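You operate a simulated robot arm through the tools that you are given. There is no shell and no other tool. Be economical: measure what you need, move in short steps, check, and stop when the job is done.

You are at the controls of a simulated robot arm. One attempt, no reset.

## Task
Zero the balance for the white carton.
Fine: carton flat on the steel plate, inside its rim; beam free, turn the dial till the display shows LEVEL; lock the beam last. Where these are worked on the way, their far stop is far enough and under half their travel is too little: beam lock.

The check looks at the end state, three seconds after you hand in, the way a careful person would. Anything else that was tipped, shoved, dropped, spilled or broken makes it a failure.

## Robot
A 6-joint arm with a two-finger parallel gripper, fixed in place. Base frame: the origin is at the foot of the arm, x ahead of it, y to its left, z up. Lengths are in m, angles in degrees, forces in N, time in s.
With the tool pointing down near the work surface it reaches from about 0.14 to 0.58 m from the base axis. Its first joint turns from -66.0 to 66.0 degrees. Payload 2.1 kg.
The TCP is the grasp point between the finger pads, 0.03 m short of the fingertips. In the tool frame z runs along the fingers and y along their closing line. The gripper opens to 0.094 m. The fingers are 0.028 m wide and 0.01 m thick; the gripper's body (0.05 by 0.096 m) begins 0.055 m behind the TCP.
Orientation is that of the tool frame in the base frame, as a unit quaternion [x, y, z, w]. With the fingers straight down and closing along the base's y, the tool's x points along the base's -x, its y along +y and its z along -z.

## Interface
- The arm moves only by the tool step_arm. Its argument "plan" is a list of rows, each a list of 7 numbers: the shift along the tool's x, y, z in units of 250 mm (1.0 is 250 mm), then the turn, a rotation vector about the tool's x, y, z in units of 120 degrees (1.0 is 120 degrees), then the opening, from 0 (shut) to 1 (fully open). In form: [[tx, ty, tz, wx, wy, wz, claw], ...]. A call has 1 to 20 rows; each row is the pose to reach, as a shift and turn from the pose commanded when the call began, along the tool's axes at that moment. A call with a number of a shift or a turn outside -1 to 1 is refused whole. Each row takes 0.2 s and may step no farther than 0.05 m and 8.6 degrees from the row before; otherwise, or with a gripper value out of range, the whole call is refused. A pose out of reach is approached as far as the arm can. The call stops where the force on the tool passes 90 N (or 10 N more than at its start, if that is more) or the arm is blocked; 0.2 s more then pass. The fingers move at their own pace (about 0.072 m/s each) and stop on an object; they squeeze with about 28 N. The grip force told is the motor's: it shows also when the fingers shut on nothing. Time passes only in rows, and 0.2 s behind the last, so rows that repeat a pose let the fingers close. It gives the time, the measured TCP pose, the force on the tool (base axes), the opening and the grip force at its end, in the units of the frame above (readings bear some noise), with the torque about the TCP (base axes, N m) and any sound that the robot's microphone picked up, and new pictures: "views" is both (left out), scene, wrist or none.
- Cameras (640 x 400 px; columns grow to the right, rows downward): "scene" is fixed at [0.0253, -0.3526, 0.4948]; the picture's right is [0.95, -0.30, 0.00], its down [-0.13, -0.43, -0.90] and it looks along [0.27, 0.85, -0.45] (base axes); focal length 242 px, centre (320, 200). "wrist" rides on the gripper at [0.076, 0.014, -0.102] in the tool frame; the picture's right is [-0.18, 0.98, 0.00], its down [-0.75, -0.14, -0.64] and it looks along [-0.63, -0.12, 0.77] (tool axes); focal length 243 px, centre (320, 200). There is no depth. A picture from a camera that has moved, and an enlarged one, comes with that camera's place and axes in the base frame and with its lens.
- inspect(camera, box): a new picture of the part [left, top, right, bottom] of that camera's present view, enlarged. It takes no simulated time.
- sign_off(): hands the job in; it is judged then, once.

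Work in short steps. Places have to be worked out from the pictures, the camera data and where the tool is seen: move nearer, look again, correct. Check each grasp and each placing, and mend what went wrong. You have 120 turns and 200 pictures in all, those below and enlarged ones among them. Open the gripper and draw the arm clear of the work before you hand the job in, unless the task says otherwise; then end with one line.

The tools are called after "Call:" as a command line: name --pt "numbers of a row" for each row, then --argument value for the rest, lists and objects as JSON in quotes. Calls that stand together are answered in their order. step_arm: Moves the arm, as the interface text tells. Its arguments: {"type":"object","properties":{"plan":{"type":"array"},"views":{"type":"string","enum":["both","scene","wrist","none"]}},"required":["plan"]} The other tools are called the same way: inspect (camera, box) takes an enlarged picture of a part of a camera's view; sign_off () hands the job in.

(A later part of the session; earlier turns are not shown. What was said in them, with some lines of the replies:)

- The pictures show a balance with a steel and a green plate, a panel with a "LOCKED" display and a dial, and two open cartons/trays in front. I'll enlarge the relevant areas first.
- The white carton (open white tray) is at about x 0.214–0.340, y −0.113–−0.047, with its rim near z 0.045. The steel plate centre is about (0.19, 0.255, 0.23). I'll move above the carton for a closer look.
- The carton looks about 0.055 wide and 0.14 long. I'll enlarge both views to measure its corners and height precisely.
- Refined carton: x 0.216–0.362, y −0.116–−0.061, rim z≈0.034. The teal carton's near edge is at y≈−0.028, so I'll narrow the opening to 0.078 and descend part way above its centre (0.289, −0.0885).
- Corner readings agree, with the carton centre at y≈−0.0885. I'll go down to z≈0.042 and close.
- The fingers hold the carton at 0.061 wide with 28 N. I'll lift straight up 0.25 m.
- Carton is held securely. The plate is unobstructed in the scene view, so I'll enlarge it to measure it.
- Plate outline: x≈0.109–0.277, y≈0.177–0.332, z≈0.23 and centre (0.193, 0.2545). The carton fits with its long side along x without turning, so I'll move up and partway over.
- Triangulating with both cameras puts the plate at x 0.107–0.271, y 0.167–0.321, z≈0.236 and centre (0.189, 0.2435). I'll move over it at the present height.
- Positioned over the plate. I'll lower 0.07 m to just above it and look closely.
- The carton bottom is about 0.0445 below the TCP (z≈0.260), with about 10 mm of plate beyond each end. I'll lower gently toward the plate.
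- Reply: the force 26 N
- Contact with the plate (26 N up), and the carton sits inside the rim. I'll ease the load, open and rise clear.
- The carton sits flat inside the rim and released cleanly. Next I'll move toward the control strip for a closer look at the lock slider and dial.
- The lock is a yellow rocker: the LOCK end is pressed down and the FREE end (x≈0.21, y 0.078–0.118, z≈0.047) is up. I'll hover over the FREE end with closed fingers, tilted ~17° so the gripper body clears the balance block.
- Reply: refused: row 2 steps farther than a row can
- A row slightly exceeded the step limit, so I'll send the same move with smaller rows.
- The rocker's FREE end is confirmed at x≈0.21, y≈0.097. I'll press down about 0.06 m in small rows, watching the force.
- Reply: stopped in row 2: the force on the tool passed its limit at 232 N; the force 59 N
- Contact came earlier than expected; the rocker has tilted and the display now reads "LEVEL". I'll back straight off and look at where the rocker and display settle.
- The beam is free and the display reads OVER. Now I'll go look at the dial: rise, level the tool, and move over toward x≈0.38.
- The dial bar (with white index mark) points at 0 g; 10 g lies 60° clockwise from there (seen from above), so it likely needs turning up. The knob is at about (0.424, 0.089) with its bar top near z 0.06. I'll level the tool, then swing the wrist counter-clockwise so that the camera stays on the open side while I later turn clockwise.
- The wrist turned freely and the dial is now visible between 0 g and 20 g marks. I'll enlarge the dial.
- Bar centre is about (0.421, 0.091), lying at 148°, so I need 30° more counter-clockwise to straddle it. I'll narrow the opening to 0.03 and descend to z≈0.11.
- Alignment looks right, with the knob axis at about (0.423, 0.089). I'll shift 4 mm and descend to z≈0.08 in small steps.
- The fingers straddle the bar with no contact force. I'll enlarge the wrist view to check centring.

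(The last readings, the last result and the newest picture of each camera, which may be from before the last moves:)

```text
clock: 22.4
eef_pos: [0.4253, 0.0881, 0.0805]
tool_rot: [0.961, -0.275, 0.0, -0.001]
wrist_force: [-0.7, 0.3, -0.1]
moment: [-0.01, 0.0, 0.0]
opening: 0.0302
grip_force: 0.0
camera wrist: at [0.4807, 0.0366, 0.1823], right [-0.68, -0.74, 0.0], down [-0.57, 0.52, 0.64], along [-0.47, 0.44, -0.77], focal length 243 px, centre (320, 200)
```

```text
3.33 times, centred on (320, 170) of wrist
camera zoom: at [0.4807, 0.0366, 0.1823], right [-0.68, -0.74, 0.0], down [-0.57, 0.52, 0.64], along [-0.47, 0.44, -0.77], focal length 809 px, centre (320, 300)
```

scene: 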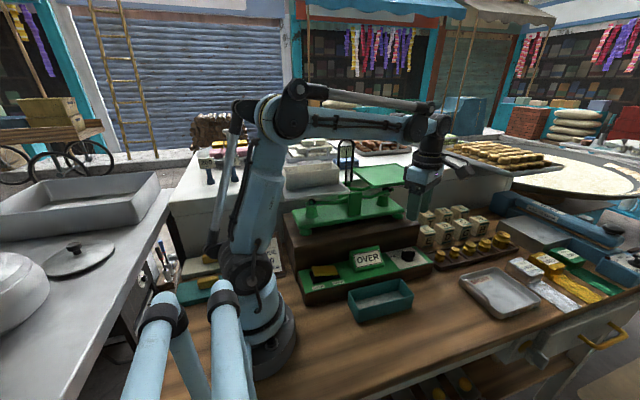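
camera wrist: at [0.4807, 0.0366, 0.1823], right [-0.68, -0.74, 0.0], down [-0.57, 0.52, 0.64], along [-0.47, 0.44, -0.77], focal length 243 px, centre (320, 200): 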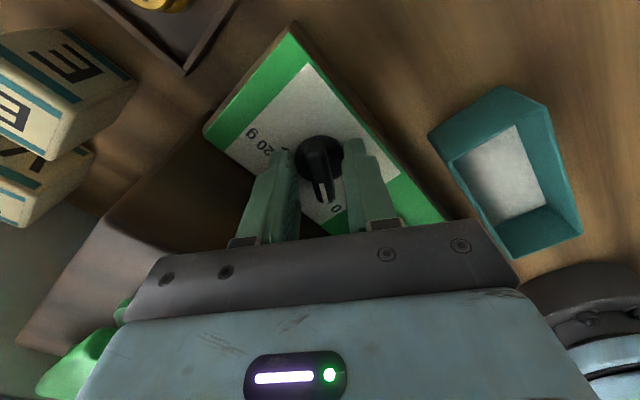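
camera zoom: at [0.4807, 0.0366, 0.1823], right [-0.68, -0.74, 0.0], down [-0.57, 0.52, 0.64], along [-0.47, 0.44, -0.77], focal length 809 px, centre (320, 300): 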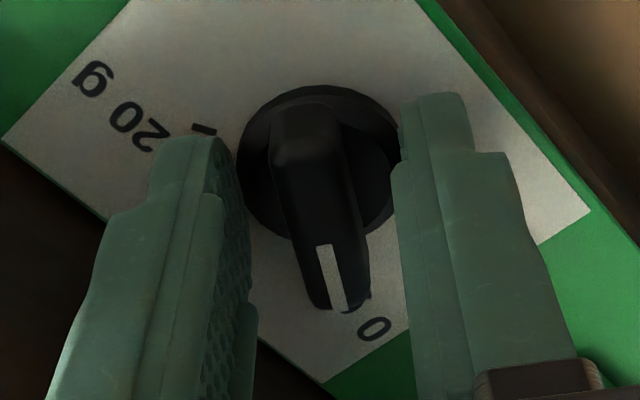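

The bar is between the pads. I'll close on it and check the opening.

Call:
step_arm --pt "0 0 0 0 0 0 0.15" --pt "0 0 0 0 0 0 0.0" --pt "0 0 0 0 0 0 0.0" --views "wrist"

Call:
inspect --camera "scene" --box '[350, 210, 450, 290]'

```text
clock: 23.2
eef_pos: [0.4253, 0.0867, 0.0806]
tool_rot: [0.961, -0.275, 0.001, -0.001]
wrist_force: [-0.1, 0.1, 15.4]
moment: [0.07, 0.13, -0.04]
opening: 0.0279
grip_force: 45.6
camera wrist: at [0.4808, 0.0366, 0.1827], right [-0.68, -0.74, 0.0], down [-0.57, 0.52, 0.64], along [-0.47, 0.44, -0.77], focal length 243 px, centre (320, 200)
```

wrist: 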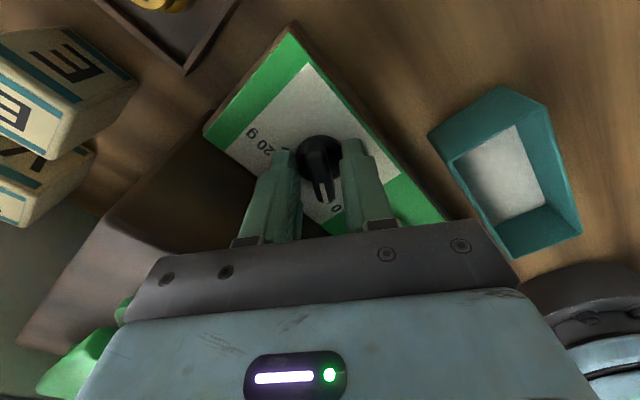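

```text
5.00 times, centred on (400, 250) of scene
camera zoom: at [0.0252, -0.3526, 0.4948], right [0.95, -0.3, 0.0], down [-0.13, -0.43, -0.9], along [0.27, 0.85, -0.45], focal length 1212 px, centre (-80, -50)
```

zoom: 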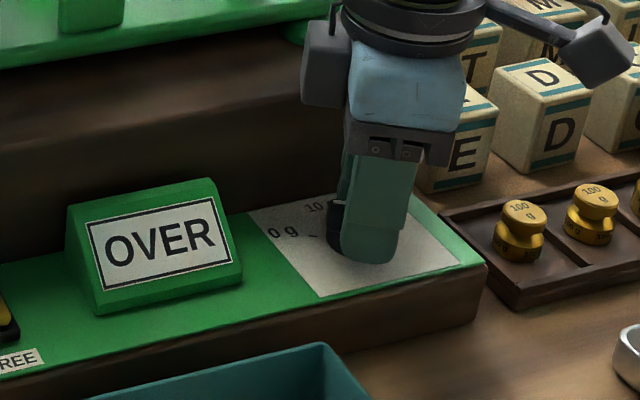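

They closed at 0.028, which is the disc below the bar. I'll open, rise 9 mm and close again on the bar itself.

Call:
step_arm --pt "0 0 0 0 0 0 0.32" --pt "0 0 0 0 0 0 0.32" --pt "0 0 -0.036 0 0 0 0.32" --pt "0 0 -0.036 0 0 0 0.1" --pt "0 0 -0.036 0 0 0 0.0" --pt "0 0 -0.036 0 0 0 0.0" --views "none"

Call:
inspect --camera "wrist" --box '[240, 110, 400, 230]'

```text
clock: 24.6
eef_pos: [0.4254, 0.0869, 0.0894]
tool_rot: [0.962, -0.274, 0.001, -0.001]
wrist_force: [0.6, 0.0, -5.6]
moment: [0.08, 0.24, 0.0]
opening: 0.0116
grip_force: 45.2
```

```text
3.33 times, centred on (320, 170) of wrist
camera zoom: at [0.481, 0.0365, 0.1912], right [-0.68, -0.74, 0.0], down [-0.57, 0.52, 0.64], along [-0.47, 0.44, -0.77], focal length 809 px, centre (320, 300)
```

zoom: 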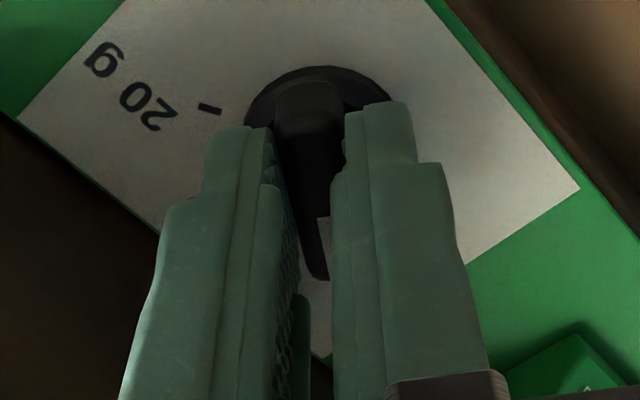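

The bar is gripped (opening 0.0116). I'll turn clockwise 24° toward higher grams and read the display.

Call:
step_arm --pt "0 0 0 0 0 0.05 0.0" --pt "0 0 0 0 0 0.1 0.0" --pt "0 0 0 0 0 0.15 0.0" --pt "0 0 0 0 0 0.2 0.0" --pt "0 0 0 0 0 0.2 0.0" --views "none"

Call:
inspect --camera "scene" --box '[350, 210, 450, 290]'

```text
clock: 25.8
eef_pos: [0.4241, 0.0872, 0.0891]
tool_rot: [0.882, -0.471, -0.001, 0.0]
wrist_force: [-9.1, -12.5, -4.6]
moment: [-0.2, 0.24, 0.03]
opening: 0.012
grip_force: 45.2
```

```text
5.00 times, centred on (400, 250) of scene
camera zoom: at [0.0253, -0.3526, 0.4948], right [0.95, -0.3, 0.0], down [-0.13, -0.43, -0.9], along [0.27, 0.85, -0.45], focal length 1212 px, centre (-80, -50)
```

zoom: 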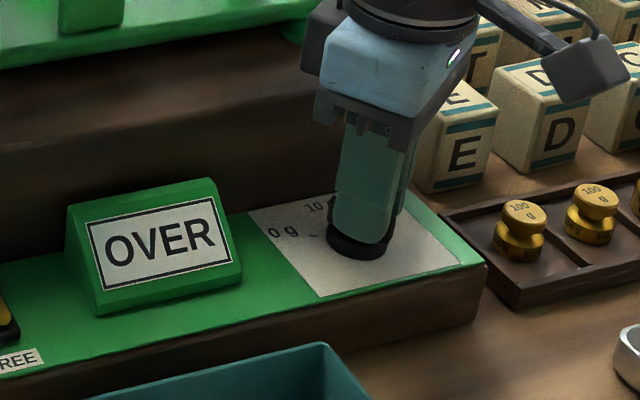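

Still OVER at ~24°. I'll turn another 24°.

Call:
step_arm --pt "0 0.004 0 0 0 0.05 0.0" --pt "0 0.004 0 0 0 0.1 0.0" --pt "0 0.004 0 0 0 0.15 0.0" --pt "0 0.004 0 0 0 0.2 0.0" --pt "0 0.004 0 0 0 0.2 0.0" --views "none"

Call:
inspect --camera "scene" --box '[350, 210, 450, 290]'

Call:
inspect --camera "wrist" --box '[240, 110, 400, 230]'

```text
clock: 27.0
eef_pos: [0.4221, 0.0876, 0.0892]
tool_rot: [0.766, -0.642, -0.001, 0.0]
wrist_force: [-14.8, -15.0, -8.3]
moment: [-0.59, 0.18, 0.05]
opening: 0.0121
grip_force: 45.6
```

```text
5.00 times, centred on (400, 250) of scene
camera zoom: at [0.0253, -0.3526, 0.4948], right [0.95, -0.3, 0.0], down [-0.13, -0.43, -0.9], along [0.27, 0.85, -0.45], focal length 1212 px, centre (-80, -50)
```

zoom: 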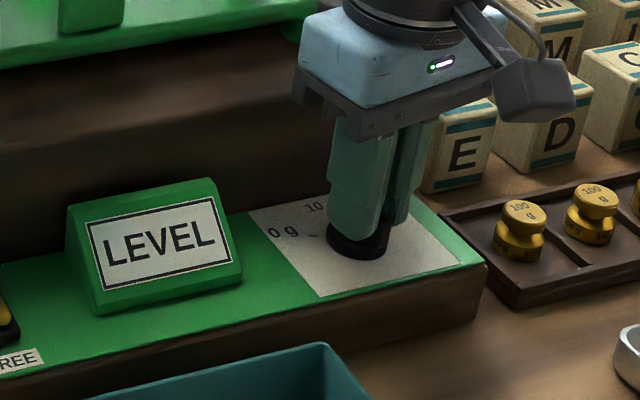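

```text
3.33 times, centred on (320, 170) of wrist
camera zoom: at [0.4215, 0.0103, 0.1913], right [-1.0, 0.01, 0.0], down [0.01, 0.77, 0.64], along [0.01, 0.64, -0.77], focal length 809 px, centre (320, 300)
```

zoom: 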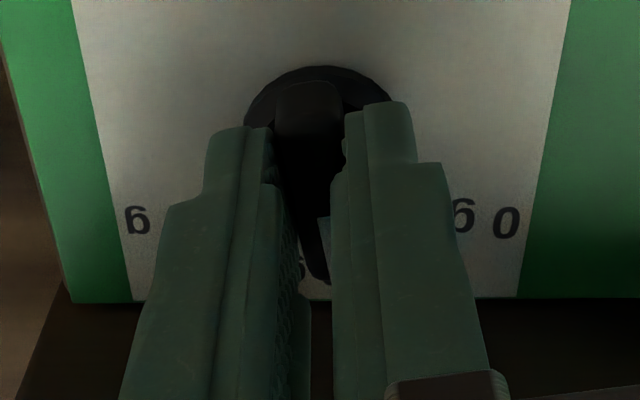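

LEVEL now. I'll dwell and nudge 4° further while still gripping, to see how wide the LEVEL band is.

Call:
step_arm --pt "0 0 0 0 0 0.0 0.0" --pt "0 0 0 0 0 0.035 0.0" --pt "0 0 0 0 0 0.035 0.0" --pt "0 0 0 0 0 0.035 0.0" --pt "0 0 0 0 0 0.035 0.0" --views "none"

Call:
inspect --camera "scene" --box '[330, 130, 450, 290]'

```text
clock: 28.2
eef_pos: [0.4227, 0.0862, 0.0889]
tool_rot: [0.743, -0.67, -0.002, 0.002]
wrist_force: [-19.1, -18.5, 0.3]
moment: [0.14, 0.38, 0.05]
opening: 0.012
grip_force: 45.2
```

```text
2.50 times, centred on (390, 210) of scene
camera zoom: at [0.0253, -0.3526, 0.4948], right [0.95, -0.3, 0.0], down [-0.13, -0.43, -0.9], along [0.27, 0.85, -0.45], focal length 606 px, centre (145, 175)
```

zoom: 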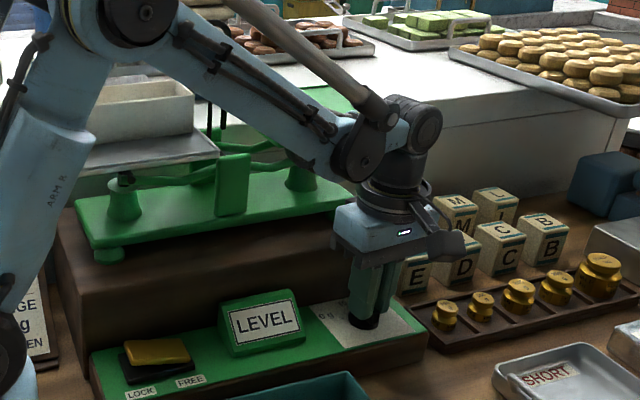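

Still LEVEL, so there's some margin on this side. I'll open the fingers and rise to see whether the reading holds.

Call:
step_arm --pt "0 0 0 0 0 0 0.15" --pt "0 0 0 0 0 0 0.32" --pt "0 0 -0.06 0 0 0 0.32" --pt "0 0 -0.2 0 0 0 0.32" --pt "0 0 -0.32 0 0 0 0.32" --pt "0 0 -0.32 0 0 0 0.32" --views "wrist"

Call:
inspect --camera "scene" --box '[290, 190, 450, 300]'

Call:
inspect --camera "wrist" --box '[240, 50, 400, 170]'

```text
clock: 29.6
eef_pos: [0.4241, 0.0863, 0.17]
tool_rot: [0.742, -0.67, 0.0, -0.001]
wrist_force: [-0.3, -0.1, 0.4]
moment: [0.0, -0.01, 0.01]
opening: 0.0301
grip_force: 0.1
camera wrist: at [0.416, 0.0107, 0.2717], right [-1.0, 0.08, 0.0], down [0.06, 0.76, 0.64], along [0.05, 0.64, -0.77], focal length 243 px, centre (320, 200)
```

wrist: 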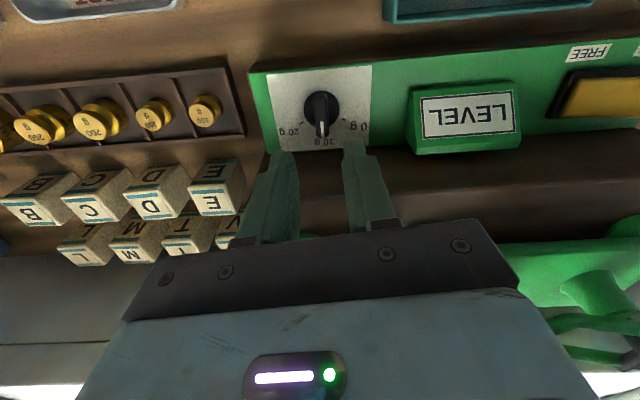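

```text
3.64 times, centred on (370, 245) of scene
camera zoom: at [0.0253, -0.3526, 0.4948], right [0.95, -0.3, 0.0], down [-0.13, -0.43, -0.9], along [0.27, 0.85, -0.45], focal length 882 px, centre (138, 36)
```

zoom: 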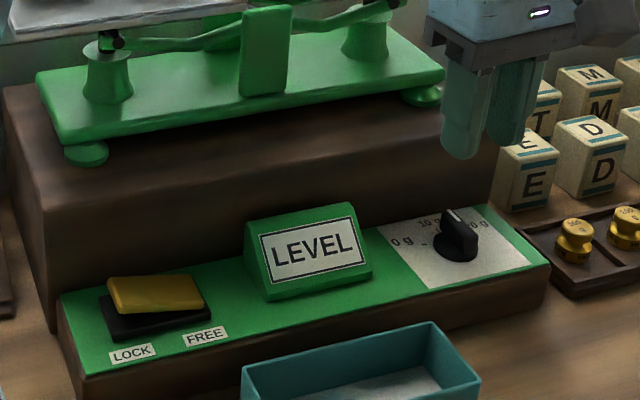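

```text
3.33 times, centred on (320, 110) of wrist
camera zoom: at [0.416, 0.0107, 0.2717], right [-1.0, 0.08, 0.0], down [0.06, 0.76, 0.64], along [0.05, 0.64, -0.77], focal length 809 px, centre (320, 500)
```

zoom: 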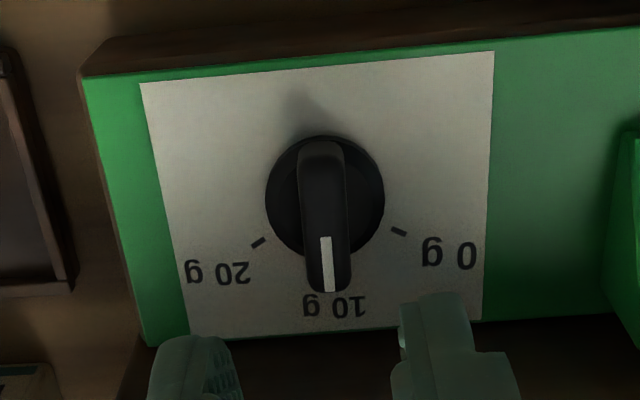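

LEVEL holds with the dial near 10 g. For locking I'll keep this wrist orientation (narrow side toward the block) and carry closed fingers back along −x toward the rocker's LOCK end.

Call:
step_arm --pt "-0.018 0.17 0 0 0 0 0.2" --pt "-0.036 0.35 0 0 0 0 0.1" --pt "-0.055 0.54 0 0 0 0 0" --pt "-0.073 0.72 0 0 0 0 0" --pt "-0.091 0.896 0 0 0 0 0" --views "both"

```text
clock: 30.8
eef_pos: [0.196, 0.0872, 0.1683]
tool_rot: [0.742, -0.67, 0.001, -0.001]
wrist_force: [-0.3, 0.4, 0.3]
moment: [-0.03, 0.02, 0.02]
opening: 0.0001
grip_force: 27.8
camera wrist: at [0.1893, 0.0115, 0.2707], right [-1.0, 0.08, 0.0], down [0.06, 0.76, 0.64], along [0.05, 0.64, -0.77], focal length 243 px, centre (320, 200)
```

scene: 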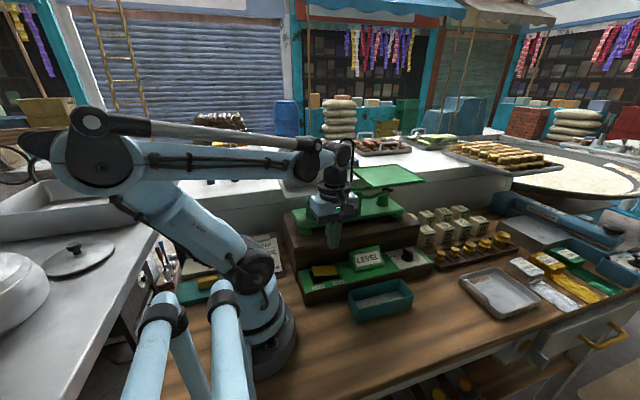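
wrist: 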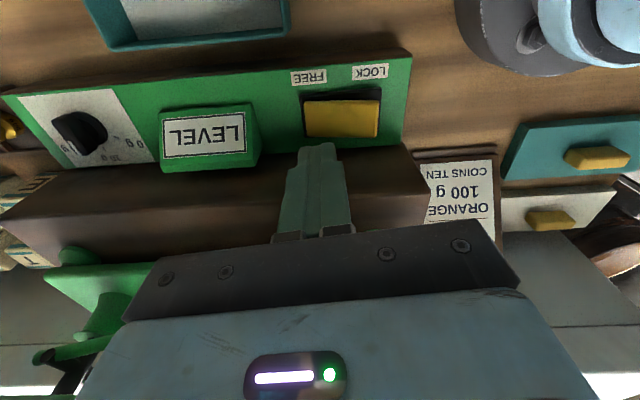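

The rocker's raised LOCK end is near x≈0.15, y≈0.10. I'll hover over (0.157, 0.095) with tips ~3 cm above it.

Call:
step_arm --pt "-0.024 0.076 0.06 0 0 0 0" --pt "-0.048 0.152 0.12 0 0 0 0" --pt "-0.048 0.152 0.18 0 0 0 0" --views "wrist"

Call:
inspect --camera "scene" --box '[280, 190, 400, 300]'

```text
clock: 31.6
eef_pos: [0.1585, 0.0954, 0.1229]
tool_rot: [0.742, -0.67, 0.001, -0.001]
wrist_force: [0.5, -0.8, 0.4]
moment: [0.01, -0.01, 0.01]
opening: 0.0
grip_force: 27.4
camera wrist: at [0.1513, 0.0192, 0.2252], right [-1.0, 0.08, 0.0], down [0.06, 0.76, 0.64], along [0.05, 0.64, -0.77], focal length 243 px, centre (320, 200)
```

wrist: 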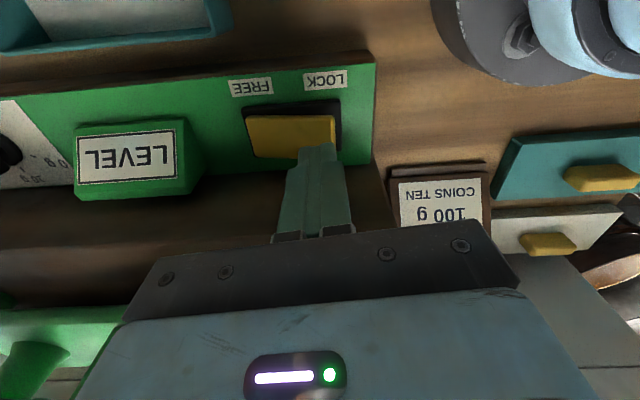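

```text
3.64 times, centred on (340, 245) of scene
camera zoom: at [0.0253, -0.3526, 0.4948], right [0.95, -0.3, 0.0], down [-0.13, -0.43, -0.9], along [0.27, 0.85, -0.45], focal length 882 px, centre (247, 36)
```

zoom: 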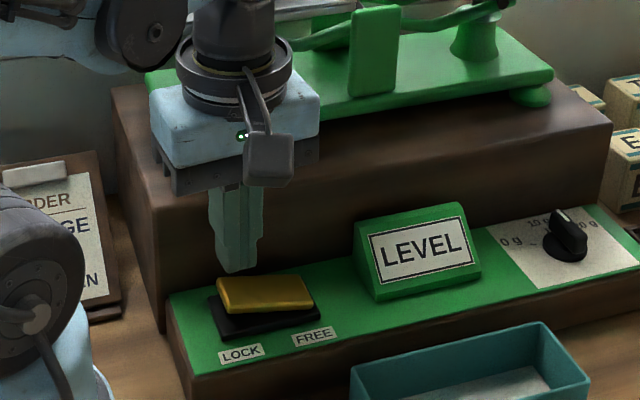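

Well placed above the LOCK end, and the display still reads LEVEL. I'll press down slowly in ~3 mm rows.

Call:
step_arm --pt "0 0 0.06 0 0 0 0" --pt "0 0 0.09 0 0 0 0" --pt "0 0 0.102 0 0 0 0" --pt "0 0 0.114 0 0 0 0" --pt "0 0 0.126 0 0 0 0" --pt "0 0 0.136 0 0 0 0" --pt "0 0 0.146 0 0 0 0" --pt "0 0 0.156 0 0 0 0" --pt "0 0 0.166 0 0 0 0" --pt "0 0 0.176 0 0 0 0" --pt "0 0 0.186 0 0 0 0" --views "none"

Call:
inspect --camera "scene" --box '[280, 190, 400, 300]'

```text
clock: 32.9
eef_pos: [0.159, 0.0941, 0.0942]
tool_rot: [0.742, -0.67, -0.002, 0.003]
wrist_force: [-6.1, 0.0, 23.3]
moment: [-0.32, -0.05, -0.09]
opening: 0.0
grip_force: 28.0
stopped in row 6: the force on the tool passed its limit at 108 N (the readings are from after the stop); the commanded pose is now the measured one
```

```text
3.64 times, centred on (340, 245) of scene
camera zoom: at [0.0252, -0.3526, 0.4948], right [0.95, -0.3, 0.0], down [-0.13, -0.43, -0.9], along [0.27, 0.85, -0.45], focal length 882 px, centre (247, 36)
```

zoom: 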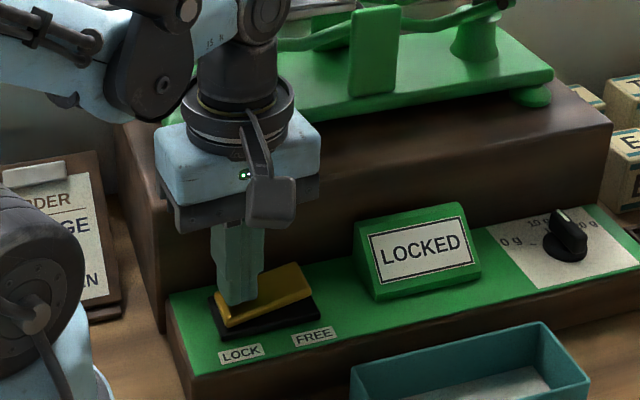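

The display reads LOCKED and the rocker's LOCK end is down at its stop. I'll lift off and draw the arm clear, then check everything.

Call:
step_arm --pt "0 0 -0.03 0 0 0 0" --pt "0 0 -0.12 0 0 0 0" --pt "0 0 -0.24 0 0 0 0" --pt "0.12 -0.1 -0.36 0 0 0 0.3" --pt "0.28 -0.2 -0.4 0 0 0 0.6" --pt "0.44 -0.3 -0.42 0 0 0 0.8" --pt "0.6 -0.35 -0.42 0 0 0 0.8" --pt "0.74 -0.4 -0.42 0 0 0 0.8"

Call:
inspect --camera "scene" --box '[260, 190, 440, 310]'

Call:
inspect --camera "scene" --box '[260, 120, 440, 220]'

```text
clock: 34.7
eef_pos: [0.279, -0.0799, 0.198]
tool_rot: [0.742, -0.67, 0.0, 0.004]
wrist_force: [-0.3, -0.4, -0.6]
moment: [-0.02, 0.0, 0.02]
opening: 0.0753
grip_force: 0.2
camera wrist: at [0.2724, -0.1551, 0.301], right [-1.0, 0.08, 0.01], down [0.07, 0.77, 0.64], along [0.05, 0.64, -0.77], focal length 243 px, centre (320, 200)
```

scene: 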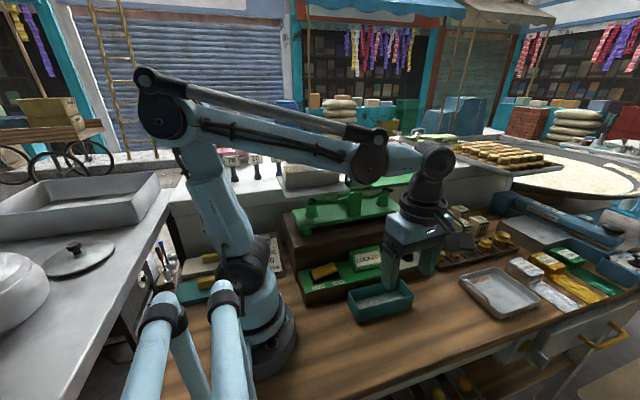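
wrist: 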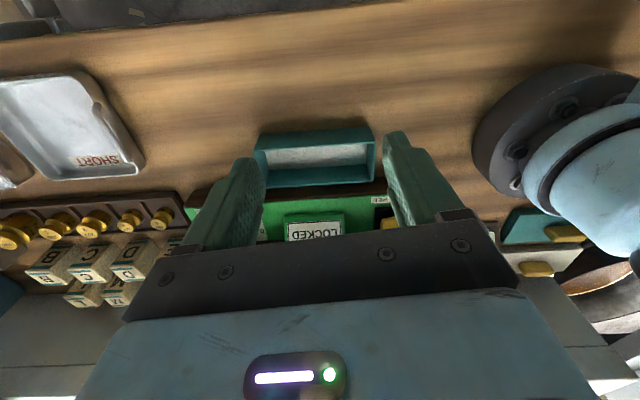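

```text
3.33 times, centred on (350, 250) of scene
camera zoom: at [0.0253, -0.3526, 0.4948], right [0.95, -0.3, 0.0], down [-0.13, -0.43, -0.9], along [0.27, 0.85, -0.45], focal length 808 px, centre (220, 33)
```

zoom: 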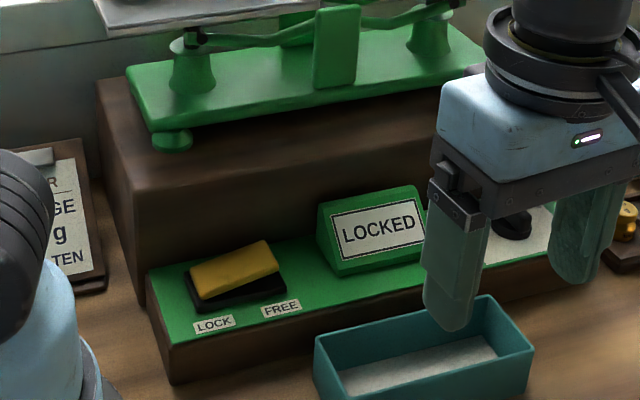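

```text
3.56 times, centred on (350, 170) of scene
camera zoom: at [0.0253, -0.3526, 0.4948], right [0.95, -0.3, 0.0], down [-0.13, -0.43, -0.9], along [0.27, 0.85, -0.45], focal length 862 px, centre (213, 307)
```

zoom: 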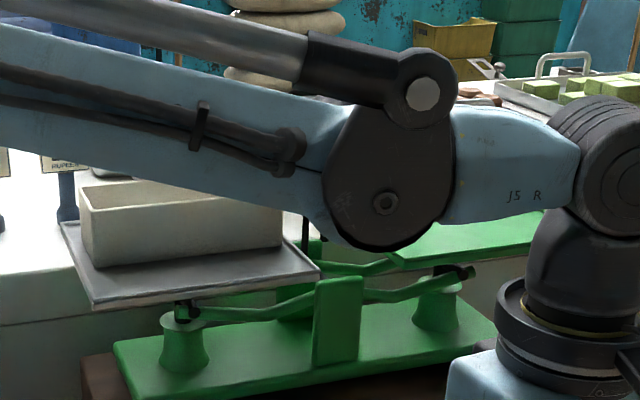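

The carton is flat inside the rim, the beam is locked and nothing else has moved. I'll raise the arm a bit more and take a last look.

Call:
step_arm --pt "0 0 -0.16 0 0 0 0.8" --pt "0 0 -0.32 0 0 0 0.8" --pt "0.0 0 -0.48 0 0 0 0.8" --views "scene"

Call:
inspect --camera "scene" --box '[260, 140, 460, 290]'

```text
clock: 35.5
eef_pos: [0.2792, -0.0779, 0.3193]
tool_rot: [0.742, -0.67, -0.001, 0.004]
wrist_force: [0.4, -0.8, -0.4]
moment: [-0.02, 0.01, 0.0]
opening: 0.0752
grip_force: 0.0
```

scene: 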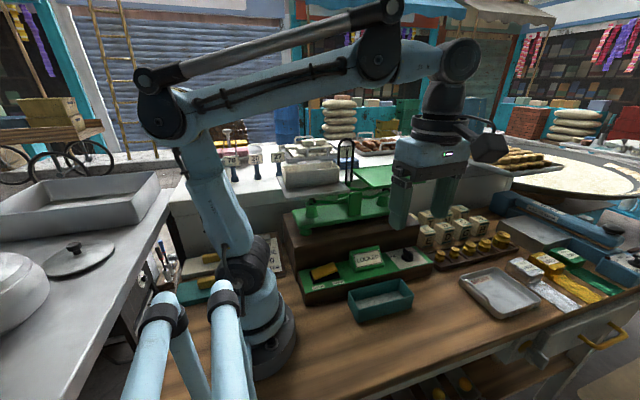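

```text
2.67 times, centred on (360, 215) of scene
camera zoom: at [0.0253, -0.3526, 0.4948], right [0.95, -0.3, 0.0], down [-0.13, -0.43, -0.9], along [0.27, 0.85, -0.45], focal length 646 px, centre (213, 160)
```

zoom: 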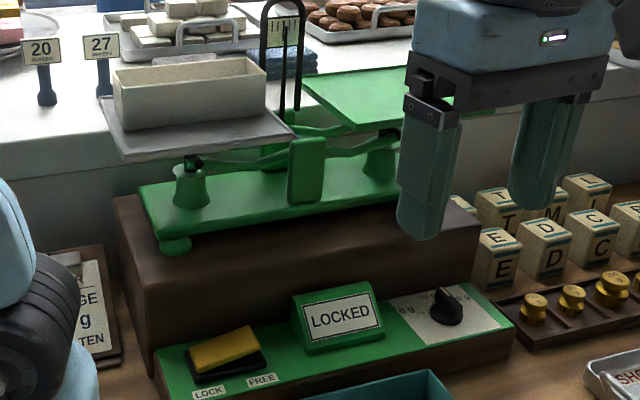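

All is in order: carton on the plate, dial set at LEVEL, beam locked, arm clear. Handing in.

Call:
sign_off

```text
The job is handed in.
```

The white carton sits flat inside the steel plate's rim, the dial is near 10 g where the display read LEVEL with the beam free, and the beam was locked last.
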